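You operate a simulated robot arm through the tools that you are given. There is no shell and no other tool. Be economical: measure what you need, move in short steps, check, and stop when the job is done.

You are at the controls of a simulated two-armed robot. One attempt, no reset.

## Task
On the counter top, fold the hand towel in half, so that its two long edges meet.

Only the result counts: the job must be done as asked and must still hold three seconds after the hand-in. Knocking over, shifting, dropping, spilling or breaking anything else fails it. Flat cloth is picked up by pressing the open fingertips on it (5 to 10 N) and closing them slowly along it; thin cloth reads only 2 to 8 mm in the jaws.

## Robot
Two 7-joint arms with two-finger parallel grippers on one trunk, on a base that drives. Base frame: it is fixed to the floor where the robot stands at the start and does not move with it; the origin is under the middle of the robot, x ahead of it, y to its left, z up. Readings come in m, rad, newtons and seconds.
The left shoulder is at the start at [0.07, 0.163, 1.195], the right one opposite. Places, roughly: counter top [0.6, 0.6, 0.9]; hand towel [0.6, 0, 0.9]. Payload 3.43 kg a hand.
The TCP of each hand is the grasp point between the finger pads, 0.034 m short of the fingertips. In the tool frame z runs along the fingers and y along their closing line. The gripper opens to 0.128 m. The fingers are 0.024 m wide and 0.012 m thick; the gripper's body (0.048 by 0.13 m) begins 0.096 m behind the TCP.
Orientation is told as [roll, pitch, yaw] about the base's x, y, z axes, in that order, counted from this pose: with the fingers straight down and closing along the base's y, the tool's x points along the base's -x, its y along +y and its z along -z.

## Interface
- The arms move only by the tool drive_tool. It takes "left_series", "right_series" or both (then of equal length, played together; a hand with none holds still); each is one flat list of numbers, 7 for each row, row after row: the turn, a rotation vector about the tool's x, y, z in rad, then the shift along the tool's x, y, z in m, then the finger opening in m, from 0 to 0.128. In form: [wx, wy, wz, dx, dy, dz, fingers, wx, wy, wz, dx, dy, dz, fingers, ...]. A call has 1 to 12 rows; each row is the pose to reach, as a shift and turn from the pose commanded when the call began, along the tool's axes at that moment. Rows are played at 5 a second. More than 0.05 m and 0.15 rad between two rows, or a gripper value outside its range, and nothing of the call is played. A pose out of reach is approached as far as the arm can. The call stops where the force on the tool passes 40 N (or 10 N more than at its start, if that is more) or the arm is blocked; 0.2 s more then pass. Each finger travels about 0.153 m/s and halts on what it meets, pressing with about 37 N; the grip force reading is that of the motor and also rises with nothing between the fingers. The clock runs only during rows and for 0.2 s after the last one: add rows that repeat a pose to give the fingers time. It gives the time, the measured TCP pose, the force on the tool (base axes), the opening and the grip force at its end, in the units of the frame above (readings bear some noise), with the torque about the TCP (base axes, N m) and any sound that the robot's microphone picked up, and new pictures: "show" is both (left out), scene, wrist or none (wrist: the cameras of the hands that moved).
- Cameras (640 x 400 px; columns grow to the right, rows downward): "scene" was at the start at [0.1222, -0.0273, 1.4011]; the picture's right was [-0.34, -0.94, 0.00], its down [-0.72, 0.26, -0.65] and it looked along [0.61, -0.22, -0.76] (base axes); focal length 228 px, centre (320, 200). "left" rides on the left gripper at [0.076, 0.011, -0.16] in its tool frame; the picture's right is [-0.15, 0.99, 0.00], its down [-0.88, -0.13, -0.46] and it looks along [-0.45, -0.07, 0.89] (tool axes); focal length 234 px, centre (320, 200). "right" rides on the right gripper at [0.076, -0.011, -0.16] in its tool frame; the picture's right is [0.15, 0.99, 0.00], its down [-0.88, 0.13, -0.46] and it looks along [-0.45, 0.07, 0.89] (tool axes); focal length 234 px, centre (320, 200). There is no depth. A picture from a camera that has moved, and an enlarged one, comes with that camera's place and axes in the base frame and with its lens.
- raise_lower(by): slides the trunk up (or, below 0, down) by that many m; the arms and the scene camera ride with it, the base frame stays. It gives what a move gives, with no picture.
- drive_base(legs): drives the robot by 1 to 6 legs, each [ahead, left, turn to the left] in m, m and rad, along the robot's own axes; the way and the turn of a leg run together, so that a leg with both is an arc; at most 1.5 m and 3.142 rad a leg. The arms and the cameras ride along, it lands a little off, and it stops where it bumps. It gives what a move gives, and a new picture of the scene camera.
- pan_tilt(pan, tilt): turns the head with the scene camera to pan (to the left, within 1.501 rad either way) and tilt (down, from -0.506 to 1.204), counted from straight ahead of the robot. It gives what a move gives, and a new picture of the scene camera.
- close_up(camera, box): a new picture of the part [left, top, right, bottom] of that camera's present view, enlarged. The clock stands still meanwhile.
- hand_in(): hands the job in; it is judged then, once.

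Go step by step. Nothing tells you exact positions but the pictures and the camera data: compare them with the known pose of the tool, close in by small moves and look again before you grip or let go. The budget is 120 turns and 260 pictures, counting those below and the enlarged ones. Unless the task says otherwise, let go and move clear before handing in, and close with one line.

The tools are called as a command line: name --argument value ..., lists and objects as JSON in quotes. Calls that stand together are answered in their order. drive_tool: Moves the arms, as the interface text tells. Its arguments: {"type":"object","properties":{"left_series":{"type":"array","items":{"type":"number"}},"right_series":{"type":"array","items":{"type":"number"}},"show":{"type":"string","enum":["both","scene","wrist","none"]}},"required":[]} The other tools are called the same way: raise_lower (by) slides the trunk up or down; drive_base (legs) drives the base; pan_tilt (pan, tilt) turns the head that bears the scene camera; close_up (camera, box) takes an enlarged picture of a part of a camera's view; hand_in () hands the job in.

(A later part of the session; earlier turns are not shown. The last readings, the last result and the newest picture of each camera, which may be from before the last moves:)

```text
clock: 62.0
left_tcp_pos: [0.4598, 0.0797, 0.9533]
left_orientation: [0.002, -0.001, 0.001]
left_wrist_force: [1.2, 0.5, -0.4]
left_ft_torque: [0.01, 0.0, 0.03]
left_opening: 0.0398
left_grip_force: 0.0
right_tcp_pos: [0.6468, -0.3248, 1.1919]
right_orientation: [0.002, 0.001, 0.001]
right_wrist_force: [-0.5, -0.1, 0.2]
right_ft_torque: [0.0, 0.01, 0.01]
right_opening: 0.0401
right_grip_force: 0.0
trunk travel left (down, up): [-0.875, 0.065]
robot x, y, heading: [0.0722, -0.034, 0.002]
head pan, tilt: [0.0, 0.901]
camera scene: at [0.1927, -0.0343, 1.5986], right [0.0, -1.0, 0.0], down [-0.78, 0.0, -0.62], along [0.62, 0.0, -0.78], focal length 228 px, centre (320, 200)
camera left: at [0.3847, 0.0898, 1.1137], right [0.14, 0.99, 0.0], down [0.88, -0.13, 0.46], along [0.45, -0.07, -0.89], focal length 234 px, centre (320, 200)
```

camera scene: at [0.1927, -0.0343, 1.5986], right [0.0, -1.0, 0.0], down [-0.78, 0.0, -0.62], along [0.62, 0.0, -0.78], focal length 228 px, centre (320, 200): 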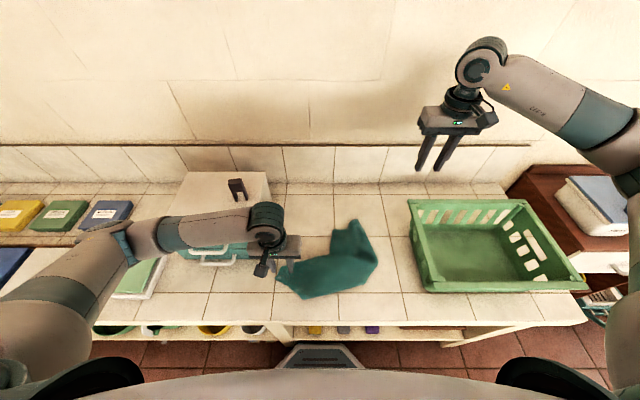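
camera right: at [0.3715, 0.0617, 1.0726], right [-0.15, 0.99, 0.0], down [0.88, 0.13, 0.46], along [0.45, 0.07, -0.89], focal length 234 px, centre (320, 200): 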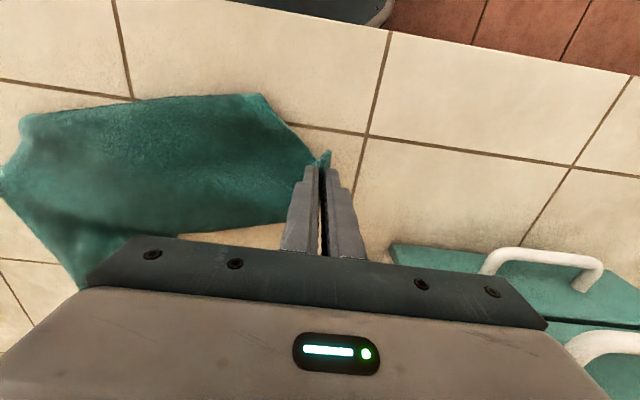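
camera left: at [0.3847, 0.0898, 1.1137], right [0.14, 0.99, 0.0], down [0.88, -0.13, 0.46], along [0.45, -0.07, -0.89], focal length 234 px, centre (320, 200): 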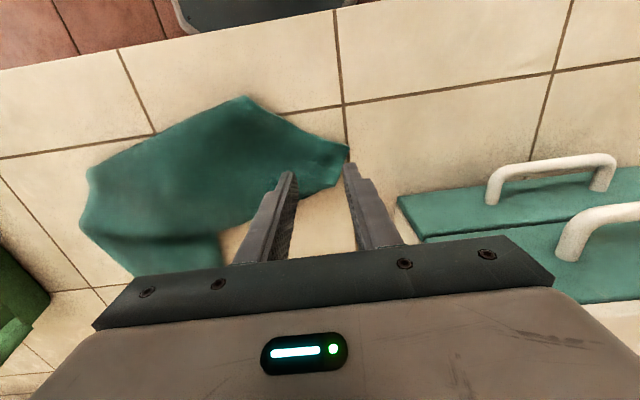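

The corner tip is at (0.455, 0.109). I shift 8 mm right and lower to contact.

drive_tool --left_series '[0, 0, 0, 0, -0.006, 0.03, 0.034, 0, 0, 0, 0, -0.008, 0.05, 0.034, 0, 0, 0, 0, -0.008, 0.056, 0.034, 0, 0, 0, 0, -0.008, 0.058, 0.034]' --show "wrist"

```text
clock: 63.0
left_tcp_pos: [0.4559, 0.0709, 0.8972]
left_orientation: [-0.002, -0.003, 0.002]
left_wrist_force: [2.0, -0.1, 9.0]
left_ft_torque: [0.0, -0.05, -0.01]
left_opening: 0.0343
left_grip_force: 0.0
right_tcp_pos: [0.6454, -0.3249, 1.1921]
right_orientation: [0.001, -0.002, 0.001]
right_wrist_force: [-0.4, -0.5, 0.0]
right_ft_torque: [0.01, -0.03, 0.0]
right_opening: 0.0398
right_grip_force: 0.2
trunk travel left (down, up): [-0.875, 0.065]
robot x, y, heading: [0.0636, -0.0337, 0.002]
head pan, tilt: [0.0, 0.901]
camera left: at [0.383, 0.0817, 1.0574], right [0.14, 0.99, 0.0], down [0.88, -0.13, 0.46], along [0.45, -0.07, -0.89], focal length 234 px, centre (320, 200)
```

left: 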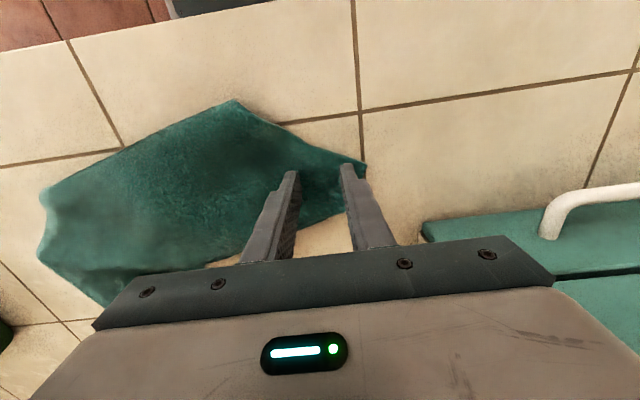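

9 N on the corner. I close slowly, then lift a little to check the hold.

drive_tool --left_series '[0, 0, 0, 0, 0, 0, 0.028, 0, 0, 0, 0, 0, 0, 0.022, 0, 0, 0, 0, 0, 0, 0.016, 0, 0, 0, 0, 0, 0, 0.01, 0, 0, 0, 0, 0, 0, 0.004, 0, 0, 0, 0, 0, 0, 0.0, 0, 0, 0, 0, 0, 0, 0.0, 0, 0, 0, 0, 0, -0.04, 0.0, 0, 0, 0, 0, 0, -0.08, 0.0, 0, 0, 0, 0, 0, -0.12, 0.0]' --show "both"

```text
clock: 65.2
left_tcp_pos: [0.4552, 0.0709, 1.017]
left_orientation: [-0.001, 0.0, 0.001]
left_wrist_force: [-0.3, -0.1, 0.1]
left_ft_torque: [-0.02, 0.02, -0.02]
left_opening: 0.0041
left_grip_force: 37.0
right_tcp_pos: [0.6468, -0.326, 1.1922]
right_orientation: [0.003, 0.0, -0.001]
right_wrist_force: [0.0, 0.0, -0.2]
right_ft_torque: [-0.01, 0.03, 0.0]
right_opening: 0.0398
right_grip_force: 0.0
trunk travel left (down, up): [-0.875, 0.065]
robot x, y, heading: [0.0678, -0.0311, -0.001]
head pan, tilt: [0.0, 0.901]
camera scene: at [0.1937, -0.0352, 1.5983], right [0.0, -1.0, 0.0], down [-0.78, 0.0, -0.62], along [0.62, 0.0, -0.78], focal length 228 px, centre (320, 200)
camera left: at [0.3824, 0.0793, 1.1778], right [0.14, 0.99, 0.0], down [0.88, -0.13, 0.46], along [0.45, -0.07, -0.89], focal length 234 px, centre (320, 200)
```

scene: 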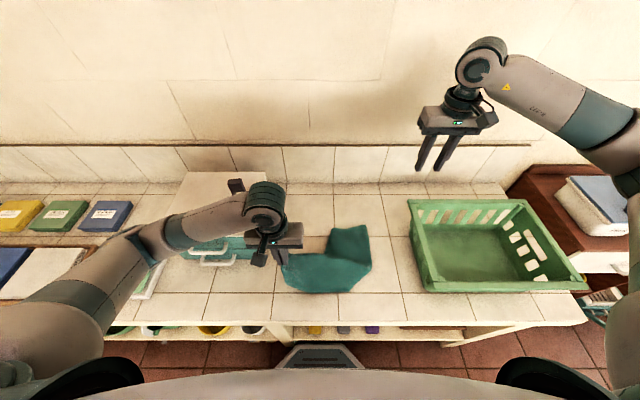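
left: 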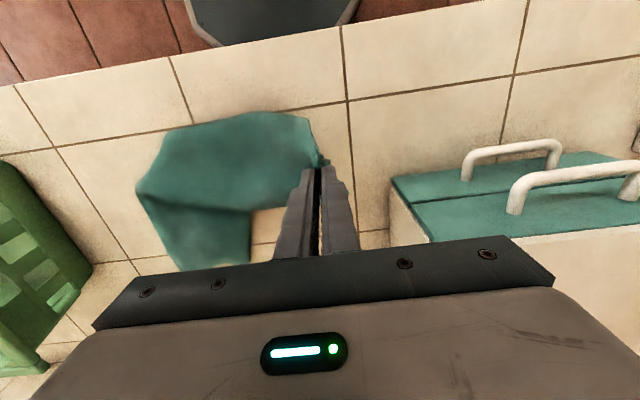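

The left hand holds its corner. I look at the far end to place the right hand.

close_up --camera "scene" --box '[270, 200, 410, 300]'

close_up --camera "left" --box '[120, 90, 360, 280]'

```text
4.00 times, centred on (340, 250) of scene
camera zoom: at [0.1937, -0.0352, 1.5983], right [0.0, -1.0, 0.0], down [-0.78, 0.0, -0.62], along [0.62, 0.0, -0.78], focal length 912 px, centre (240, 0)
```

zoom: 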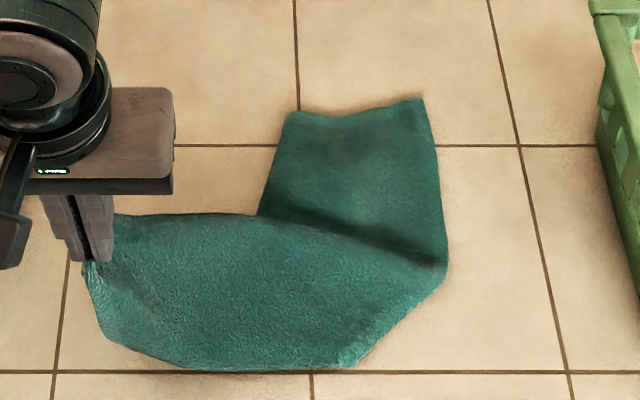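

```text
2.11 times, centred on (240, 185) of left
camera zoom: at [0.3824, 0.0793, 1.1778], right [0.14, 0.99, 0.0], down [0.88, -0.13, 0.46], along [0.45, -0.07, -0.89], focal length 493 px, centre (488, 232)
```

zoom: 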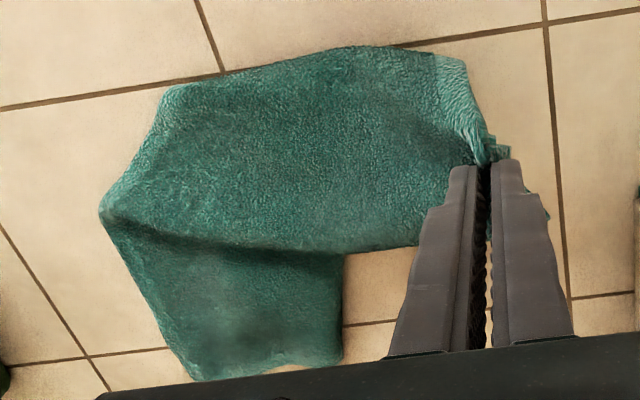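

The far end now shows its far-right corner E at about (0.658, -0.206). I bring the right hand over it and down.

drive_tool --right_series '[0, 0, 0, 0.003, 0.046, 0, 0.03, 0, 0, 0, 0.006, 0.092, 0, 0.03, 0, 0, 0, 0.01, 0.138, 0, 0.03, 0, 0, 0, 0.01, 0.138, 0.048, 0.03, 0, 0, 0, 0.01, 0.138, 0.096, 0.03, 0, 0, 0, 0.01, 0.138, 0.144, 0.03, 0, 0, 0, 0.01, 0.138, 0.192, 0.03, 0, 0, 0, 0.01, 0.138, 0.24, 0.03, 0, 0, 0, 0.01, 0.138, 0.27, 0.03]' --show "wrist"

close_up --camera "right" --box '[220, 80, 460, 230]'

```text
clock: 67.2
left_tcp_pos: [0.4565, 0.0703, 1.0176]
left_orientation: [0.0, -0.001, 0.004]
left_wrist_force: [0.2, -0.4, -0.2]
left_ft_torque: [0.04, 0.01, -0.04]
left_opening: 0.0043
left_grip_force: 37.4
right_tcp_pos: [0.6378, -0.1903, 0.9224]
right_orientation: [0.001, -0.002, 0.002]
right_wrist_force: [-0.9, 0.6, -0.1]
right_ft_torque: [-0.01, 0.01, -0.02]
right_opening: 0.0302
right_grip_force: 0.0
trunk travel left (down, up): [-0.875, 0.065]
robot x, y, heading: [0.0654, -0.0337, 0.004]
head pan, tilt: [0.0, 0.901]
camera right: at [0.5615, -0.2028, 1.0824], right [-0.15, 0.99, 0.0], down [0.88, 0.13, 0.46], along [0.45, 0.07, -0.89], focal length 234 px, centre (320, 200)
```

right: 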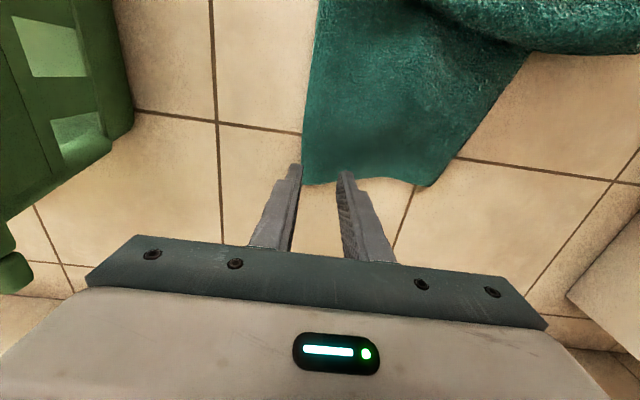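

```text
2.67 times, centred on (340, 155) of right
camera zoom: at [0.5615, -0.2028, 1.0824], right [-0.15, 0.99, 0.0], down [0.88, 0.13, 0.46], along [0.45, 0.07, -0.89], focal length 624 px, centre (267, 320)
```

zoom: 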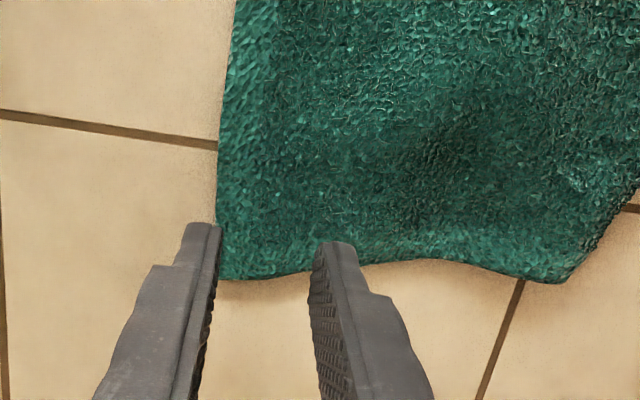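

The corner is confirmed at (0.656, -0.207). I press and close.

drive_tool --right_series '[0, 0, 0, 0.004, 0.004, 0.015, 0.03, 0, 0, 0, 0.004, 0.004, 0.0235, 0.03, 0, 0, 0, 0.004, 0.004, 0.0255, 0.03, 0, 0, 0, 0.004, 0.004, 0.0255, 0.024, 0, 0, 0, 0.004, 0.004, 0.0255, 0.018, 0, 0, 0, 0.004, 0.004, 0.0255, 0.012, 0, 0, 0, 0.004, 0.004, 0.0255, 0.006, 0, 0, 0, 0.004, 0.004, 0.0255, 0.0, 0, 0, 0, 0.004, 0.004, 0.0255, 0.0]' --show "wrist"

```text
clock: 69.2
left_tcp_pos: [0.4543, 0.0696, 1.0177]
left_orientation: [0.0, 0.0, 0.001]
left_wrist_force: [0.6, -0.5, 0.6]
left_ft_torque: [-0.01, -0.01, -0.03]
left_opening: 0.004
left_grip_force: 37.2
right_tcp_pos: [0.6334, -0.1861, 0.8971]
right_orientation: [0.001, -0.002, -0.001]
right_wrist_force: [0.7, 0.1, 5.9]
right_ft_torque: [-0.01, 0.01, -0.01]
right_opening: 0.0036
right_grip_force: 37.5
trunk travel left (down, up): [-0.875, 0.065]
robot x, y, heading: [0.0676, -0.0349, 0.002]
head pan, tilt: [0.0, 0.901]
camera right: at [0.5573, -0.1984, 1.0574], right [-0.15, 0.99, 0.0], down [0.88, 0.13, 0.46], along [0.45, 0.07, -0.89], focal length 234 px, centre (320, 200)
```

right: 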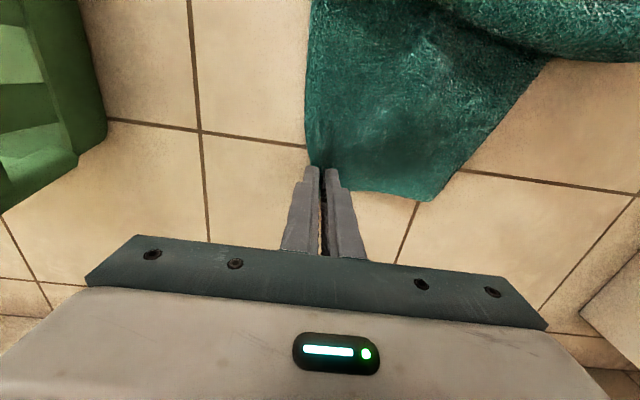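

The right hand holds too (3.6 mm). I lift both hands to about z=1.17 and move them apart toward the diagonal length.

drive_tool --left_series '[0, 0, 0, 0, 0, -0.019, 0, 0, 0, 0, 0, 0, -0.038, 0, 0, 0, 0, 0, 0, -0.057, 0, 0, 0, 0, 0, 0, -0.076, 0, 0, 0, 0, 0, 0, -0.095, 0, 0, 0, 0, 0, 0, -0.114, 0, 0, 0, 0, 0, 0, -0.133, 0, 0, 0, 0, 0, 0, -0.152, 0, 0, 0, 0, 0, 0, -0.152, 0]' --right_series '[0, 0, 0, -0.01, 0, -0.034, 0, 0, 0, 0, -0.025, 0, -0.068, 0, 0, 0, 0, -0.04, 0, -0.102, 0, 0, 0, 0, -0.06, 0, -0.136, 0, 0, 0, 0, -0.08, 0, -0.17, 0, 0, 0, 0, -0.1, 0, -0.204, 0, 0, 0, 0, -0.12, 0, -0.238, 0, 0, 0, 0, -0.135, 0, -0.272, 0, 0, 0, 0, -0.135, 0, -0.272, 0]'

```text
clock: 71.2
left_tcp_pos: [0.4582, 0.0725, 1.1685]
left_orientation: [-0.001, 0.001, 0.001]
left_wrist_force: [0.3, -1.1, -0.9]
left_ft_torque: [0.01, 0.0, 0.0]
left_opening: 0.0041
left_grip_force: 36.9
right_tcp_pos: [0.7676, -0.1856, 1.1706]
right_orientation: [0.001, 0.001, 0.0]
right_wrist_force: [-0.3, 0.4, -0.2]
right_ft_torque: [0.05, 0.02, -0.02]
right_opening: 0.0035
right_grip_force: 36.4
trunk travel left (down, up): [-0.875, 0.065]
robot x, y, heading: [0.0658, -0.034, -0.002]
head pan, tilt: [0.0, 0.901]
camera scene: at [0.1931, -0.0349, 1.5985], right [0.0, -1.0, 0.0], down [-0.78, 0.0, -0.62], along [0.62, 0.0, -0.78], focal length 228 px, centre (320, 200)
camera right: at [0.6918, -0.1978, 1.3294], right [-0.15, 0.99, 0.0], down [0.88, 0.13, 0.46], along [0.45, 0.07, -0.89], focal length 234 px, centre (320, 200)
camera left: at [0.3845, 0.0821, 1.3292], right [0.14, 0.99, 0.0], down [0.88, -0.13, 0.46], along [0.45, -0.07, -0.89], focal length 234 px, centre (320, 200)
```

scene: 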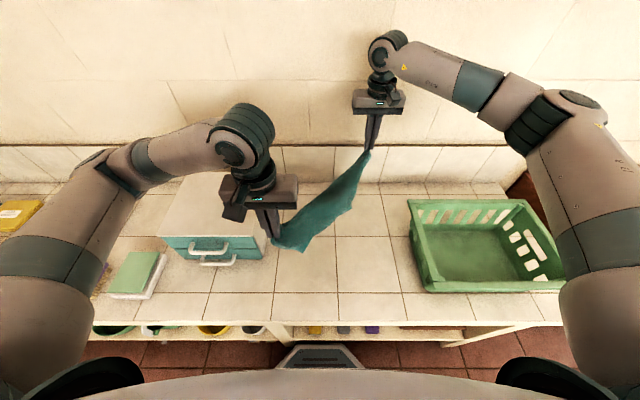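
right: 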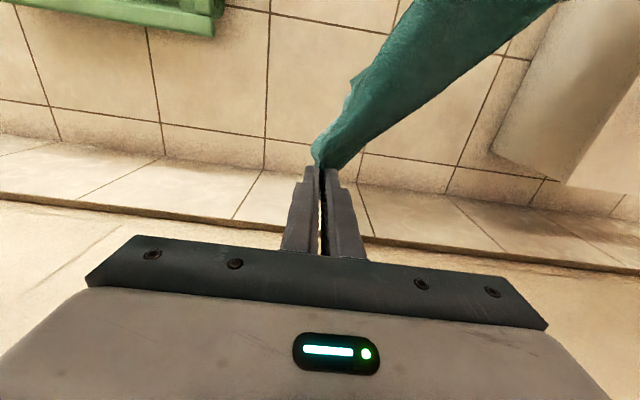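
left: 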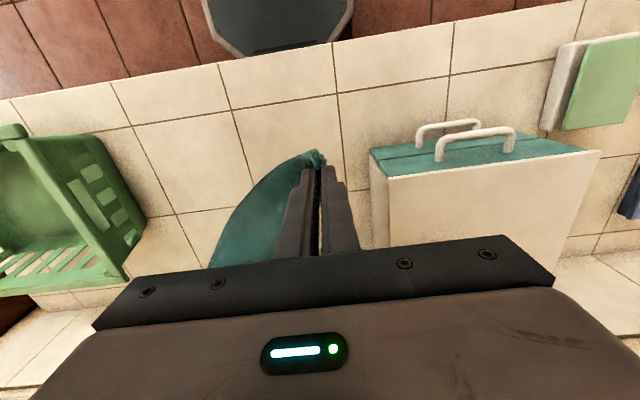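

The towel now hangs as a clean diagonal drape with both other corners dangling. I zoom in to see which layer is on which side.

close_up --camera "scene" --box '[250, 140, 390, 260]'

close_up --camera "right" --box '[300, 0, 580, 180]'

```text
3.33 times, centred on (320, 200) of scene
camera zoom: at [0.1931, -0.0349, 1.5985], right [0.0, -1.0, 0.0], down [-0.78, 0.0, -0.62], along [0.62, 0.0, -0.78], focal length 760 px, centre (320, 200)
```

zoom: 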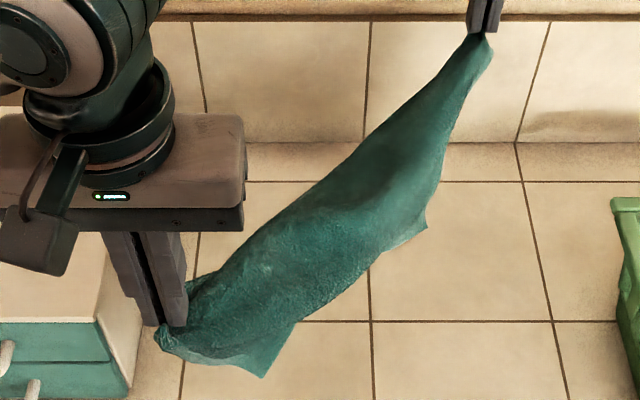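

```text
2.22 times, centred on (440, 90) of right
camera zoom: at [0.6918, -0.1978, 1.3294], right [-0.15, 0.99, 0.0], down [0.88, 0.13, 0.46], along [0.45, 0.07, -0.89], focal length 520 px, centre (53, 444)
```

zoom: 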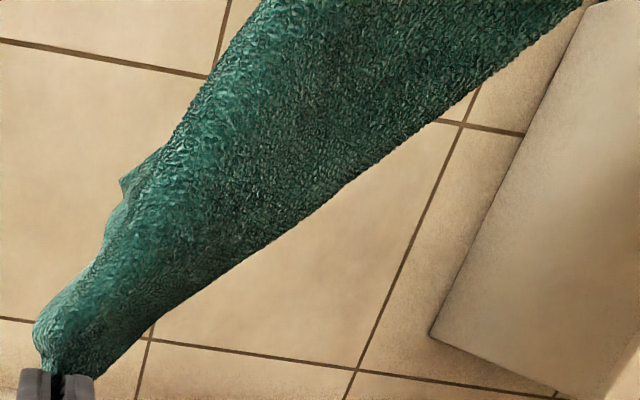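

I zoom in further to tell which layer is in front.

close_up --camera "scene" --box '[280, 170, 360, 260]'

```text
4.44 times, centred on (320, 215) of scene
camera zoom: at [0.1931, -0.0349, 1.5985], right [0.0, -1.0, 0.0], down [-0.78, 0.0, -0.62], along [0.62, 0.0, -0.78], focal length 1014 px, centre (320, 133)
```

zoom: 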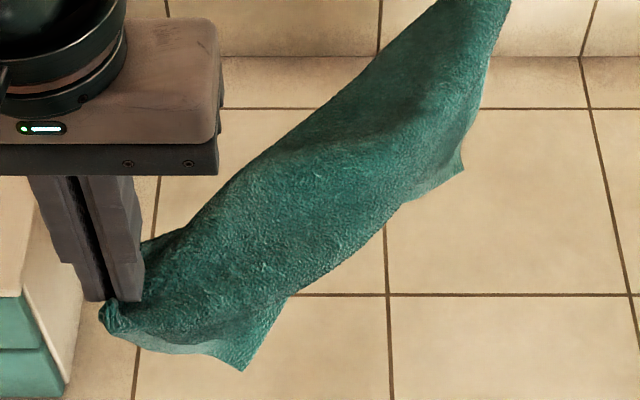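

The near-right layer is in front and the far-left layer is behind. I will lay the drape down with both layers pointing away from the robot, the diagonal turned so that the towel's long side ends up along y, between box and basket; first I position the hands.

drive_tool --left_series '[0, 0, 0, -0.03, 0.008, 0.0, 0, 0, 0, 0, -0.06, 0.015, 0.0, 0, 0, 0, 0, -0.09, 0.022, 0.015, 0, 0, 0, 0, -0.118, 0.03, 0.03, 0, 0, 0, 0, -0.118, 0.03, 0.04, 0]' --right_series '[0, 0, 0, -0.012, -0.021, 0.0, 0, 0, 0, 0, -0.024, -0.042, 0.0, 0, 0, 0, 0, -0.036, -0.063, 0.015, 0, 0, 0, 0, -0.046, -0.084, 0.03, 0, 0, 0, 0, -0.046, -0.084, 0.04, 0]' --show "scene"

close_up --camera "scene" --box '[240, 130, 440, 290]'

```text
clock: 72.4
left_tcp_pos: [0.5751, 0.102, 1.1277]
left_orientation: [0.0, -0.001, 0.002]
left_wrist_force: [-0.5, -1.1, 0.4]
left_ft_torque: [-0.04, -0.03, -0.01]
left_opening: 0.0044
left_grip_force: 36.7
right_tcp_pos: [0.8139, -0.2688, 1.1284]
right_orientation: [0.0, 0.001, 0.0]
right_wrist_force: [0.0, 0.8, 0.0]
right_ft_torque: [0.03, 0.02, 0.02]
right_opening: 0.004
right_grip_force: 37.1
trunk travel left (down, up): [-0.875, 0.065]
robot x, y, heading: [0.0678, -0.0331, -0.005]
head pan, tilt: [0.0, 0.901]
camera scene: at [0.1927, -0.0346, 1.5986], right [0.0, -1.0, 0.0], down [-0.78, 0.0, -0.62], along [0.62, 0.0, -0.78], focal length 228 px, centre (320, 200)
```

scene: 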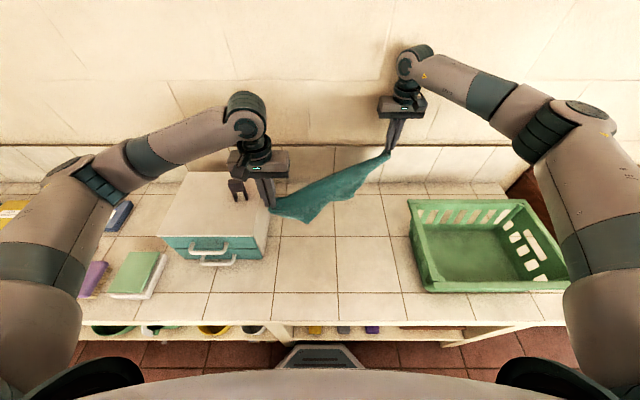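

```text
2.50 times, centred on (340, 210) of scene
camera zoom: at [0.1927, -0.0346, 1.5986], right [0.0, -1.0, 0.0], down [-0.78, 0.0, -0.62], along [0.62, 0.0, -0.78], focal length 570 px, centre (270, 175)
```

zoom: 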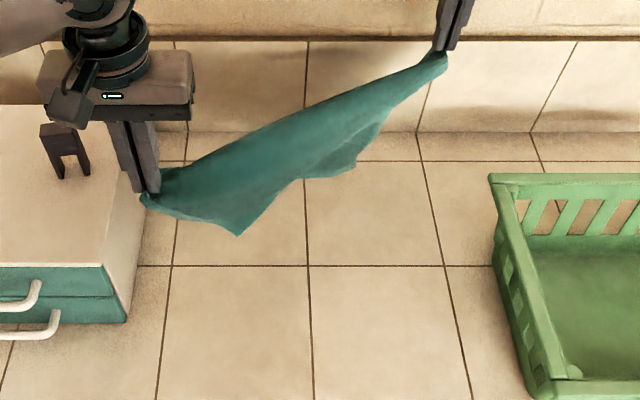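

The drape is taut. Now I lay it down, moving toward the robot while lowering.

drive_tool --left_series '[0, 0, 0, 0.02, 0.003, 0.013, 0, 0, 0, 0, 0.045, 0.007, 0.028, 0, 0, 0, 0, 0.07, 0.011, 0.053, 0, 0, 0, 0, 0.09, 0.015, 0.083, 0, 0, 0, 0, 0.105, 0.017, 0.118, 0, 0, 0, 0, 0.115, 0.019, 0.153, 0, 0, 0, 0, 0.12, 0.02, 0.188, 0, 0, 0, 0, 0.12, 0.02, 0.22, 0, 0, 0, 0, 0.12, 0.02, 0.22, 0]' --right_series '[0, 0, 0, 0.02, 0.003, 0.013, 0, 0, 0, 0, 0.045, 0.007, 0.028, 0, 0, 0, 0, 0.07, 0.011, 0.053, 0, 0, 0, 0, 0.09, 0.015, 0.083, 0, 0, 0, 0, 0.105, 0.017, 0.118, 0, 0, 0, 0, 0.115, 0.019, 0.153, 0, 0, 0, 0, 0.12, 0.02, 0.188, 0, 0, 0, 0, 0.12, 0.02, 0.22, 0, 0, 0, 0, 0.12, 0.02, 0.22, 0]' --show "scene"

close_up --camera "scene" --box '[240, 150, 440, 300]'

```text
clock: 74.4
left_tcp_pos: [0.4551, 0.1197, 0.9092]
left_orientation: [-0.001, -0.001, 0.004]
left_wrist_force: [0.3, -0.1, -0.4]
left_ft_torque: [-0.03, 0.01, -0.02]
left_opening: 0.0041
left_grip_force: 36.7
right_tcp_pos: [0.6935, -0.2501, 0.9085]
right_orientation: [0.001, -0.001, 0.0]
right_wrist_force: [-0.1, 0.3, 1.0]
right_ft_torque: [0.02, 0.0, 0.01]
right_opening: 0.0038
right_grip_force: 36.8
trunk travel left (down, up): [-0.875, 0.065]
robot x, y, heading: [0.0641, -0.0322, 0.002]
head pan, tilt: [0.0, 0.901]
camera scene: at [0.1925, -0.0347, 1.5986], right [0.0, -1.0, 0.0], down [-0.78, 0.0, -0.62], along [0.62, 0.0, -0.78], focal length 228 px, centre (320, 200)
```

scene: 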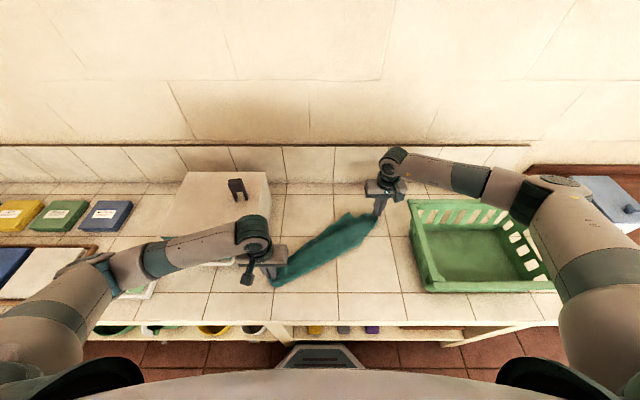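

```text
2.67 times, centred on (340, 225) of scene
camera zoom: at [0.1925, -0.0347, 1.5986], right [0.0, -1.0, 0.0], down [-0.78, 0.0, -0.62], along [0.62, 0.0, -0.78], focal length 608 px, centre (267, 133)
```

zoom: 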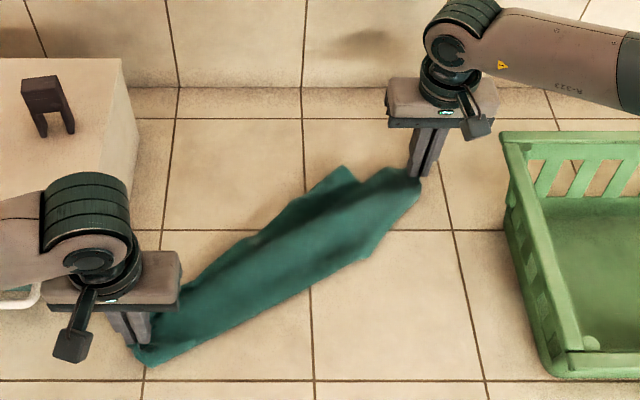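

The sweep was too short, so the lower layers crumpled. There is more room to sweep sideways: I lift again and turn the diagonal to run nearly along x (left hand near, right hand far, tilted for reach).

drive_tool --left_series '[0, 0.025, 0, 0.0035, 0.0025, -0.024, 0, 0, 0.05, 0, 0.007, 0.005, -0.048, 0, 0, 0.075, 0, 0.0105, 0.0075, -0.072, 0, 0, 0.1, 0, 0.014, 0.01, -0.096, 0, 0, 0.125, 0, 0.0175, 0.0125, -0.12, 0, 0, 0.15, 0, 0.021, 0.015, -0.144, 0, 0, 0.175, 0, 0.0245, 0.0175, -0.168, 0, 0, 0.2, 0, 0.028, 0.02, -0.192, 0, 0, 0.225, 0, 0.0315, 0.0225, -0.216, 0, 0, 0.25, 0, 0.035, 0.025, -0.24, 0, 0, 0.25, 0, 0.035, 0.025, -0.24, 0]' --right_series '[0, -0.035, 0, -0.0154, 0.032, -0.024, 0, 0, -0.07, 0, -0.0308, 0.064, -0.048, 0, 0, -0.105, 0, -0.0462, 0.096, -0.072, 0, 0, -0.14, 0, -0.0616, 0.128, -0.096, 0, 0, -0.175, 0, -0.077, 0.16, -0.12, 0, 0, -0.21, 0, -0.0924, 0.192, -0.144, 0, 0, -0.245, 0, -0.1078, 0.224, -0.168, 0, 0, -0.28, 0, -0.1232, 0.256, -0.192, 0, 0, -0.315, 0, -0.1386, 0.288, -0.216, 0, 0, -0.35, 0, -0.154, 0.32, -0.24, 0, 0, -0.35, 0, -0.154, 0.32, -0.24, 0]' --show "scene"

close_up --camera "scene" --box '[220, 130, 400, 300]'

```text
clock: 76.8
left_tcp_pos: [0.42, 0.1443, 1.1494]
left_orientation: [0.0, 0.249, 0.001]
left_wrist_force: [2.5, -0.6, -1.4]
left_ft_torque: [0.01, -0.04, 0.02]
left_opening: 0.0041
left_grip_force: 37.2
right_tcp_pos: [0.8488, 0.0702, 1.1506]
right_orientation: [0.001, -0.351, 0.001]
right_wrist_force: [-0.9, 0.3, -0.2]
right_ft_torque: [0.06, 0.11, 0.03]
right_opening: 0.0036
right_grip_force: 36.8
trunk travel left (down, up): [-0.875, 0.065]
robot x, y, heading: [0.0675, -0.035, 0.001]
head pan, tilt: [0.0, 0.901]
camera scene: at [0.1932, -0.0357, 1.5985], right [0.0, -1.0, 0.0], down [-0.78, 0.0, -0.62], along [0.62, 0.0, -0.78], focal length 228 px, centre (320, 200)
```

scene: 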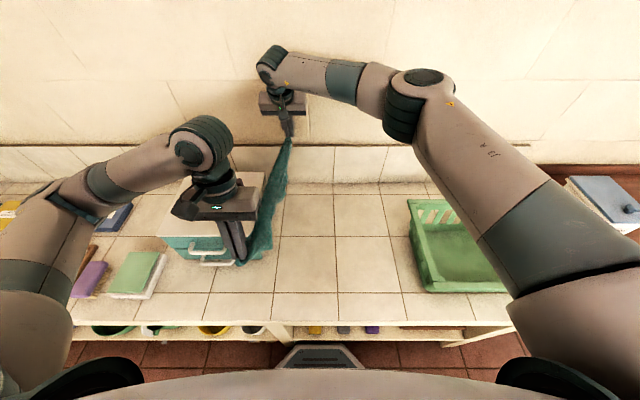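

```text
2.35 times, centred on (310, 215) of scene
camera zoom: at [0.1932, -0.0357, 1.5985], right [0.0, -1.0, 0.0], down [-0.78, 0.0, -0.62], along [0.62, 0.0, -0.78], focal length 536 px, centre (344, 165)
```

zoom: 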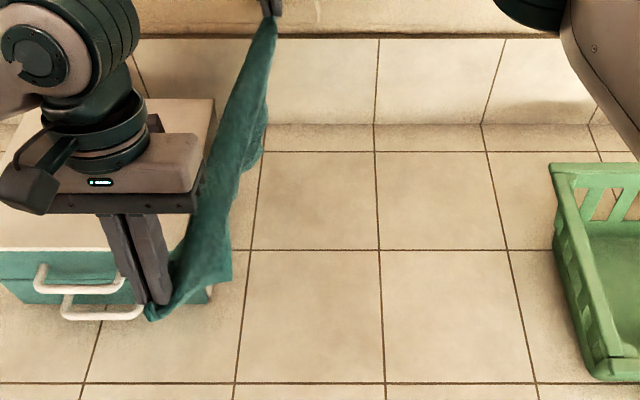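

The drape hangs along x, clear of the box. Now I lay it down sweeping to the right by 0.2 m.

drive_tool --left_series '[0, 0, 0, -0.0062, -0.03, 0.0242, 0, 0, 0, 0, -0.0087, -0.07, 0.0339, 0, 0, 0, 0, -0.0148, -0.11, 0.0581, 0, 0, 0, 0, -0.0235, -0.145, 0.092, 0, 0, 0, 0, -0.0322, -0.17, 0.126, 0, 0, 0, 0, -0.0408, -0.188, 0.1599, 0, 0, 0, 0, -0.0495, -0.198, 0.1938, 0, 0, 0, 0, -0.0589, -0.205, 0.2306, 0, 0, 0, 0, -0.0589, -0.205, 0.2306, 0]' --right_series '[0, 0, 0, 0.0086, -0.03, 0.0235, 0, 0, 0, 0, 0.012, -0.07, 0.0329, 0, 0, 0, 0, 0.0206, -0.11, 0.0564, 0, 0, 0, 0, 0.0326, -0.145, 0.0892, 0, 0, 0, 0, 0.0446, -0.17, 0.1221, 0, 0, 0, 0, 0.0566, -0.188, 0.155, 0, 0, 0, 0, 0.0686, -0.198, 0.1879, 0, 0, 0, 0, 0.0816, -0.205, 0.2236, 0, 0, 0, 0, 0.0816, -0.205, 0.2236, 0]' --show "scene"

close_up --camera "scene" --box '[250, 150, 430, 300]'

```text
clock: 78.8
left_tcp_pos: [0.4194, -0.0617, 0.9109]
left_orientation: [0.001, 0.248, 0.0]
left_wrist_force: [1.4, 0.8, -0.2]
left_ft_torque: [0.0, -0.08, 0.05]
left_opening: 0.0042
left_grip_force: 37.1
right_tcp_pos: [0.8483, -0.1347, 0.9135]
right_orientation: [0.0, -0.351, 0.0]
right_wrist_force: [-11.5, 0.3, -0.5]
right_ft_torque: [0.01, 0.31, 0.06]
right_opening: 0.0037
right_grip_force: 36.8
trunk travel left (down, up): [-0.875, 0.065]
robot x, y, heading: [0.0699, -0.031, 0.002]
head pan, tilt: [0.0, 0.901]
camera scene: at [0.1908, -0.0346, 1.5987], right [0.0, -1.0, 0.0], down [-0.78, 0.0, -0.62], along [0.62, 0.0, -0.78], focal length 228 px, centre (320, 200)
```

scene: 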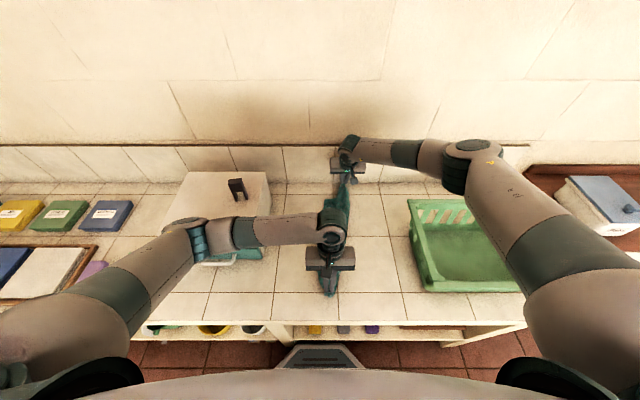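

```text
2.67 times, centred on (340, 225) of scene
camera zoom: at [0.1908, -0.0346, 1.5987], right [0.0, -1.0, 0.0], down [-0.78, 0.0, -0.62], along [0.62, 0.0, -0.78], focal length 608 px, centre (267, 133)
```

zoom: 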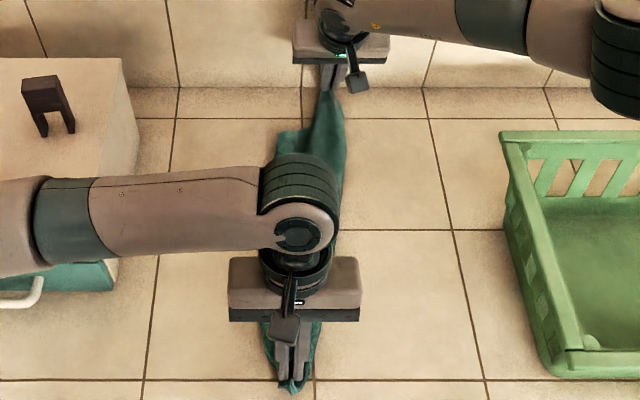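

The towel is still gathered along the diagonal, and pulling diagonally isn't enough. A better way is to hold both far corners: the far-left corner is now visible near (0.76, -0.05), so I free the left hand and move the right hand with its corner further right.

drive_tool --left_series '[0, 0, 0, 0, 0, 0, 0.03, 0, 0, 0, 0, 0, 0, 0.04, 0, 0, 0, 0, 0, -0.05, 0.04, 0, 0, 0, 0, 0, -0.1, 0.04, 0, 0, 0, 0, 0.04, -0.13, 0.04, 0, 0, 0, 0, 0.085, -0.15, 0.04, 0, 0, 0, 0, 0.13, -0.16, 0.04, 0, 0, 0, 0, 0.175, -0.17, 0.04]' --right_series '[0, 0, 0, 0.01, 0, -0.01, 0, 0, 0, 0, 0.01, -0.02, -0.03, 0, 0, 0, 0, 0.01, -0.05, -0.03, 0, 0, 0, 0, 0.01, -0.08, -0.03, 0, 0, 0, 0, 0.01, -0.11, -0.03, 0, 0, 0, 0, 0.01, -0.11, -0.03, 0, 0, 0, 0, 0.01, -0.11, -0.01, 0, 0, 0, 0, 0.01, -0.11, -0.01, 0]' --show "none"

close_up --camera "scene" --box '[250, 150, 430, 300]'

```text
clock: 80.6
left_tcp_pos: [0.4648, 0.1187, 1.0751]
left_orientation: [-0.002, 0.25, 0.0]
left_wrist_force: [0.6, 0.8, -0.1]
left_ft_torque: [-0.02, -0.05, 0.0]
left_opening: 0.0398
left_grip_force: 0.0
right_tcp_pos: [0.8335, -0.2426, 0.919]
right_orientation: [-0.001, -0.35, 0.0]
right_wrist_force: [0.0, -0.2, 0.2]
right_ft_torque: [-0.03, 0.03, 0.04]
right_opening: 0.0036
right_grip_force: 37.0
trunk travel left (down, up): [-0.875, 0.065]
robot x, y, heading: [0.0664, -0.0326, 0.004]
head pan, tilt: [0.0, 0.901]
```

```text
2.67 times, centred on (340, 225) of scene
camera zoom: at [0.1914, -0.0325, 1.5986], right [0.0, -1.0, 0.0], down [-0.78, 0.0, -0.62], along [0.62, 0.0, -0.78], focal length 608 px, centre (267, 133)
```

zoom: 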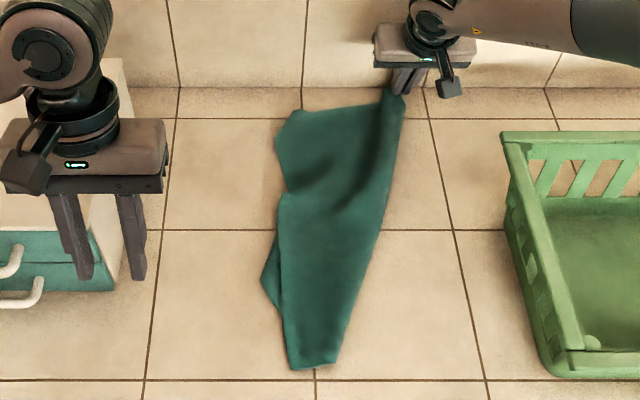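

That opened the far edge nicely. I zoom in on the far-left corner.

close_up --camera "scene" --box '[315, 175, 385, 225]'

```text
8.00 times, centred on (350, 200) of scene
camera zoom: at [0.1914, -0.0325, 1.5986], right [0.0, -1.0, 0.0], down [-0.78, 0.0, -0.62], along [0.62, 0.0, -0.78], focal length 1824 px, centre (80, 200)
```

zoom: 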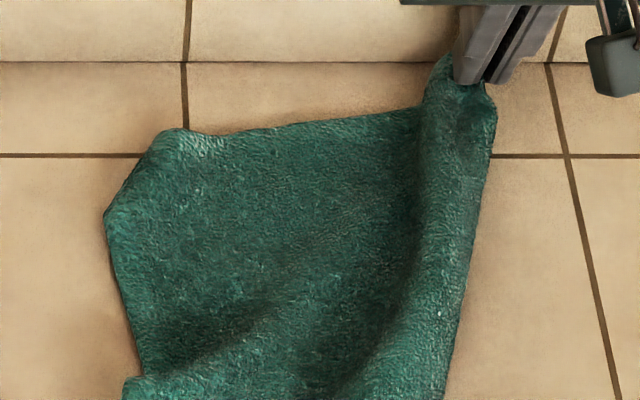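

The corner tip is just dog-eared under, so gripping about 3 cm inside at (0.785, -0.068) will hold it. I route the left hand around in front of the box to there, tilting it forward.

drive_tool --left_series '[0, -0.06, 0, -0.0011, -0.045, -0.0158, 0.035, 0, -0.12, 0, -0.0023, -0.09, -0.0315, 0.03, 0, -0.18, 0, -0.0095, -0.135, -0.0437, 0.03, 0, -0.24, 0, -0.0325, -0.175, -0.0547, 0.03, 0, -0.3, 0, -0.0761, -0.187, -0.0659, 0.03, 0, -0.36, 0, -0.1197, -0.187, -0.077, 0.03, 0, -0.42, 0, -0.1645, -0.187, -0.0833, 0.03, 0, -0.48, 0, -0.2106, -0.187, -0.0848, 0.03, 0, -0.54, 0, -0.2543, -0.187, -0.0753, 0.03, 0, -0.6, 0, -0.2907, -0.187, -0.0536, 0.03, 0, -0.6, 0, -0.3152, -0.187, -0.0186, 0.03, 0, -0.6, 0, -0.3264, -0.187, 0.025, 0.03]'

```text
clock: 83.2
left_tcp_pos: [0.7738, -0.0703, 0.9699]
left_orientation: [-0.001, -0.352, 0.002]
left_wrist_force: [-0.4, -0.1, 0.9]
left_ft_torque: [-0.04, 0.0, 0.02]
left_opening: 0.03
left_grip_force: 0.0
right_tcp_pos: [0.8361, -0.243, 0.9183]
right_orientation: [0.0, -0.349, 0.0]
right_wrist_force: [0.5, -0.1, -0.2]
right_ft_torque: [-0.03, 0.01, -0.01]
right_opening: 0.0037
right_grip_force: 37.0
trunk travel left (down, up): [-0.875, 0.065]
robot x, y, heading: [0.0673, -0.0342, 0.002]
head pan, tilt: [0.0, 0.901]
camera scene: at [0.1931, -0.0351, 1.5986], right [0.0, -1.0, 0.0], down [-0.78, 0.0, -0.62], along [0.62, 0.0, -0.78], focal length 228 px, centre (320, 200)
camera left: at [0.6502, -0.0606, 1.0939], right [0.14, 0.99, 0.05], down [0.67, -0.13, 0.73], along [0.73, -0.07, -0.68], focal length 234 px, centre (320, 200)
```

scene: 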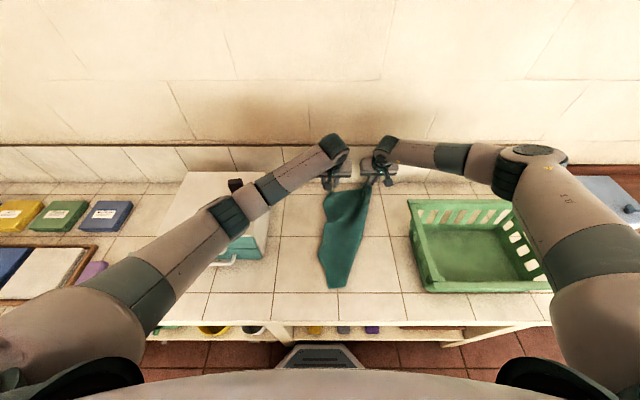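
left: 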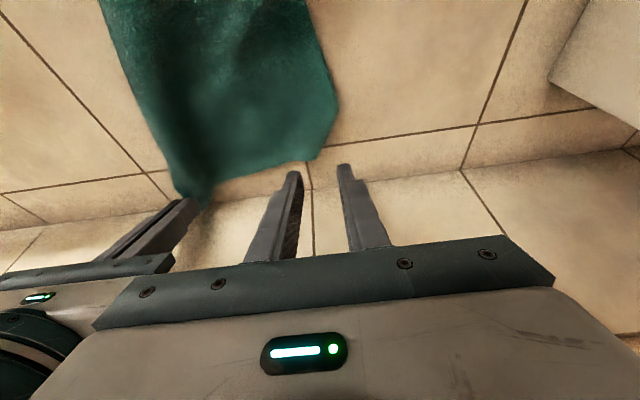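

The corner's cut edge is slightly right of my fingers, so I shift 15 mm right and lower to contact.

drive_tool --left_series '[0, 0, 0, 0.0103, -0.015, 0.0282, 0.03, 0, 0, 0, 0.0206, -0.015, 0.0563, 0.03, 0, 0, 0, 0.0233, -0.015, 0.0639, 0.03, 0, 0, 0, 0.0242, -0.015, 0.0662, 0.03]' --show "wrist"

```text
clock: 84.2
left_tcp_pos: [0.7724, -0.0865, 0.9008]
left_orientation: [-0.001, -0.354, 0.003]
left_wrist_force: [-0.9, 0.7, 3.5]
left_ft_torque: [0.11, -0.01, 0.02]
left_opening: 0.0302
left_grip_force: 0.1
right_tcp_pos: [0.8352, -0.2439, 0.9191]
right_orientation: [0.001, -0.35, 0.0]
right_wrist_force: [-0.8, -0.5, -0.3]
right_ft_torque: [0.01, -0.02, 0.08]
right_opening: 0.0036
right_grip_force: 37.3
trunk travel left (down, up): [-0.875, 0.065]
robot x, y, heading: [0.0658, -0.0342, 0.001]
head pan, tilt: [0.0, 0.901]
camera left: at [0.6492, -0.0761, 1.025], right [0.14, 0.99, 0.05], down [0.67, -0.13, 0.73], along [0.73, -0.07, -0.68], focal length 234 px, centre (320, 200)
```

left: 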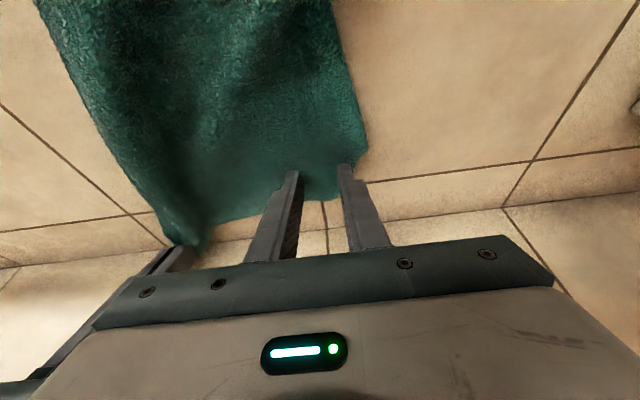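

Contact is well placed at 3.5 N. I press slightly more, close, and lift both hands a little.

drive_tool --left_series '[0, 0, 0, 0.0005, 0, 0.0014, 0.03, 0, 0, 0, 0.0005, 0, 0.0014, 0.024, 0, 0, 0, 0.0005, 0, 0.0014, 0.018, 0, 0, 0, 0.0005, 0, 0.0014, 0.012, 0, 0, 0, 0.0005, 0, 0.0014, 0.006, 0, 0, 0, 0.0005, 0, 0.0014, 0.0, 0, 0, 0, 0.0005, 0, 0.0014, 0.0, 0, 0, 0, -0.0137, 0.01, -0.0376, 0.0, 0, 0, 0, -0.0274, 0.02, -0.0751, 0.0, 0, 0, 0, -0.0412, 0.03, -0.1127, 0.0]' --right_series '[0, 0, 0, 0, 0, 0, 0, 0, 0, 0, 0, 0, 0, 0, 0, 0, 0, 0, 0, 0, 0, 0, 0, 0, 0, 0, 0, 0, 0, 0, 0, 0, 0, 0, 0, 0, 0, 0, 0, 0, 0, 0, 0, 0, 0, 0, 0, 0, 0, 0, 0, 0, -0.0137, 0, -0.0376, 0, 0, 0, 0, -0.0274, 0, -0.0751, 0, 0, 0, 0, -0.0412, 0, -0.1127, 0]' --show "scene"

```text
clock: 86.4
left_tcp_pos: [0.7729, -0.0596, 1.0208]
left_orientation: [-0.005, -0.352, 0.001]
left_wrist_force: [4.0, -14.5, 1.3]
left_ft_torque: [-0.48, -0.17, -0.21]
left_opening: 0.0036
left_grip_force: 37.0
right_tcp_pos: [0.8325, -0.2417, 1.0374]
right_orientation: [0.004, -0.348, 0.002]
right_wrist_force: [-4.3, 14.3, -1.4]
right_ft_torque: [0.44, 0.19, 0.15]
right_opening: 0.0038
right_grip_force: 36.7
trunk travel left (down, up): [-0.875, 0.065]
robot x, y, heading: [0.0699, -0.0336, -0.005]
head pan, tilt: [0.0, 0.901]
camera scene: at [0.1923, -0.0349, 1.5984], right [0.0, -1.0, 0.0], down [-0.78, 0.0, -0.62], along [0.62, 0.0, -0.78], focal length 228 px, centre (320, 200)
```

scene: 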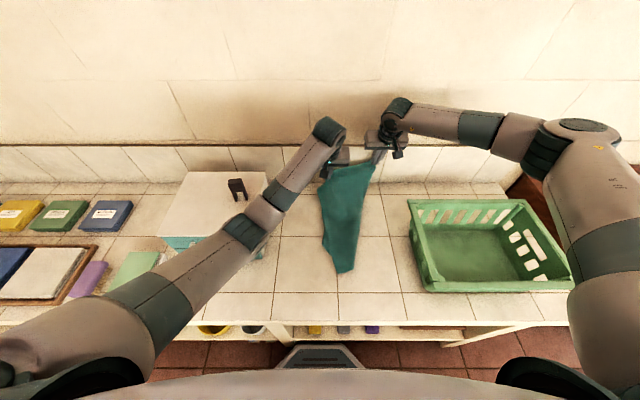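

The far edge is taut between the hands (grips 0.19 m apart). I raise and bring both back toward the robot so the towel hangs as a full sheet.

drive_tool --left_series '[0, 0.0318, 0, 0.0189, 0.0109, -0.034, 0, 0, 0.0636, 0, 0.0377, 0.0218, -0.0679, 0, 0, 0.0954, 0, 0.0565, 0.0327, -0.1019, 0, 0, 0.1272, 0, 0.0754, 0.0436, -0.1359, 0, 0, 0.159, 0, 0.0942, 0.0545, -0.1699, 0, 0, 0.1908, 0, 0.1131, 0.0655, -0.2038, 0, 0, 0.2226, 0, 0.1319, 0.0764, -0.2378, 0, 0, 0.2544, 0, 0.1508, 0.0873, -0.2718, 0, 0, 0.2862, 0, 0.1696, 0.0982, -0.3057, 0, 0, 0.318, 0, 0.1885, 0.1091, -0.3397, 0, 0, 0.35, 0, 0.2073, 0.12, -0.3737, 0, 0, 0.35, 0, 0.2073, 0.12, -0.3737, 0]' --right_series '[0, 0.0318, 0, 0.0245, 0.0106, -0.0344, 0, 0, 0.0636, 0, 0.0489, 0.0213, -0.0688, 0, 0, 0.0954, 0, 0.0734, 0.0319, -0.1031, 0, 0, 0.1272, 0, 0.0978, 0.0426, -0.1375, 0, 0, 0.159, 0, 0.1223, 0.0532, -0.1719, 0, 0, 0.1908, 0, 0.1467, 0.0638, -0.2063, 0, 0, 0.2226, 0, 0.1712, 0.0745, -0.2407, 0, 0, 0.2544, 0, 0.1956, 0.0851, -0.2751, 0, 0, 0.2862, 0, 0.2201, 0.0958, -0.3094, 0, 0, 0.318, 0, 0.2445, 0.1064, -0.3438, 0, 0, 0.35, 0, 0.269, 0.117, -0.3782, 0, 0, 0.35, 0, 0.269, 0.117, -0.3782, 0]' --show "scene"

close_up --camera "scene" --box '[200, 100, 440, 320]'

```text
clock: 89.0
left_tcp_pos: [0.4516, 0.0641, 1.3014]
left_orientation: [0.001, 0.002, 0.001]
left_wrist_force: [-1.6, -15.1, -0.5]
left_ft_torque: [-0.55, -0.01, -0.06]
left_opening: 0.0038
left_grip_force: 37.0
right_tcp_pos: [0.4552, -0.1283, 1.3007]
right_orientation: [0.002, -0.001, 0.0]
right_wrist_force: [0.7, 14.8, -0.2]
right_ft_torque: [0.6, 0.02, -0.03]
right_opening: 0.004
right_grip_force: 36.9
trunk travel left (down, up): [-0.875, 0.065]
robot x, y, heading: [0.064, -0.0349, 0.001]
head pan, tilt: [0.0, 0.901]
camera scene: at [0.1939, -0.0355, 1.5984], right [0.0, -1.0, 0.0], down [-0.78, 0.0, -0.62], along [0.62, 0.0, -0.78], focal length 228 px, centre (320, 200)
```

scene: 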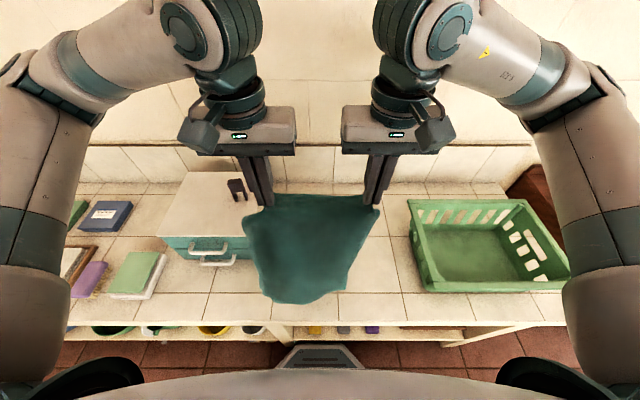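

```text
1.82 times, centred on (320, 210) of scene
camera zoom: at [0.1939, -0.0355, 1.5984], right [0.0, -1.0, 0.0], down [-0.78, 0.0, -0.62], along [0.62, 0.0, -0.78], focal length 415 px, centre (320, 182)
```

zoom: 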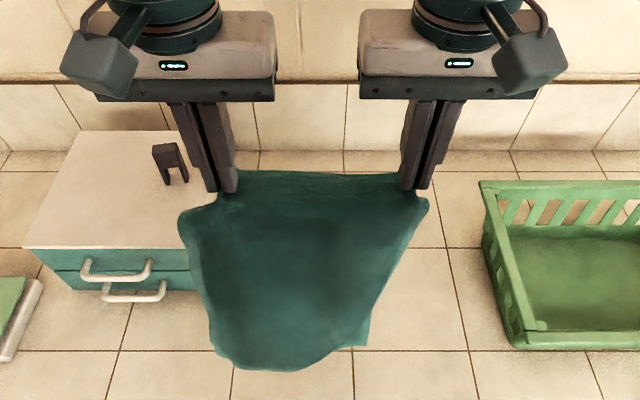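

The towel hangs as a full sheet. Now I lay it down by moving forward while lowering.

drive_tool --left_series '[0, 0, 0, -0.028, 0, 0.026, 0, 0, 0, 0, -0.068, 0, 0.031, 0, 0, 0, 0, -0.108, 0, 0.046, 0, 0, 0, 0, -0.148, 0, 0.063, 0, 0, 0, 0, -0.183, 0, 0.086, 0, 0, 0, 0, -0.218, 0, 0.114, 0, 0, 0, 0, -0.248, 0, 0.144, 0, 0, 0, 0, -0.273, 0, 0.176, 0, 0, 0, 0, -0.296, 0, 0.211, 0, 0, 0, 0, -0.313, 0, 0.246, 0, 0, 0, 0, -0.328, 0, 0.286, 0, 0, 0, 0, -0.338, 0, 0.326, 0]' --right_series '[0, 0, 0, -0.028, 0, 0.026, 0, 0, 0, 0, -0.068, 0, 0.031, 0, 0, 0, 0, -0.108, 0, 0.046, 0, 0, 0, 0, -0.148, 0, 0.063, 0, 0, 0, 0, -0.183, 0, 0.086, 0, 0, 0, 0, -0.218, 0, 0.114, 0, 0, 0, 0, -0.248, 0, 0.144, 0, 0, 0, 0, -0.273, 0, 0.176, 0, 0, 0, 0, -0.296, 0, 0.211, 0, 0, 0, 0, -0.313, 0, 0.246, 0, 0, 0, 0, -0.328, 0, 0.286, 0, 0, 0, 0, -0.338, 0, 0.326, 0]' --show "scene"

```text
clock: 91.6
left_tcp_pos: [0.7919, 0.0638, 0.973]
left_orientation: [-0.001, 0.0, 0.002]
left_wrist_force: [0.1, -11.3, -0.1]
left_ft_torque: [-0.44, 0.04, -0.05]
left_opening: 0.0037
left_grip_force: 37.2
right_tcp_pos: [0.7945, -0.1274, 0.9731]
right_orientation: [0.003, 0.001, 0.0]
right_wrist_force: [0.9, 13.3, 0.0]
right_ft_torque: [0.49, -0.03, -0.03]
right_opening: 0.0036
right_grip_force: 37.1
trunk travel left (down, up): [-0.875, 0.065]
robot x, y, heading: [0.0689, -0.0326, 0.005]
head pan, tilt: [0.0, 0.901]
camera scene: at [0.195, -0.0349, 1.5985], right [0.0, -1.0, 0.0], down [-0.78, 0.0, -0.62], along [0.62, 0.0, -0.78], focal length 228 px, centre (320, 200)
```

scene: 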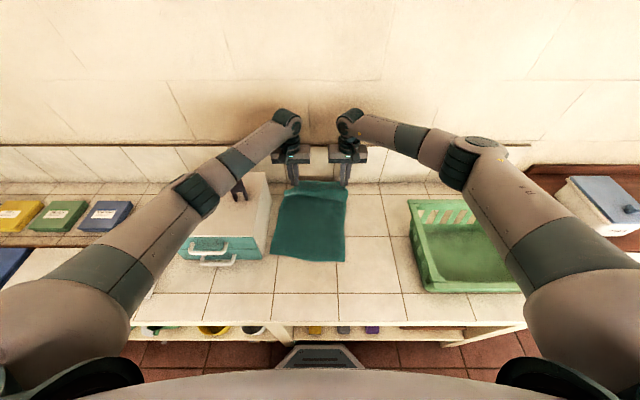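

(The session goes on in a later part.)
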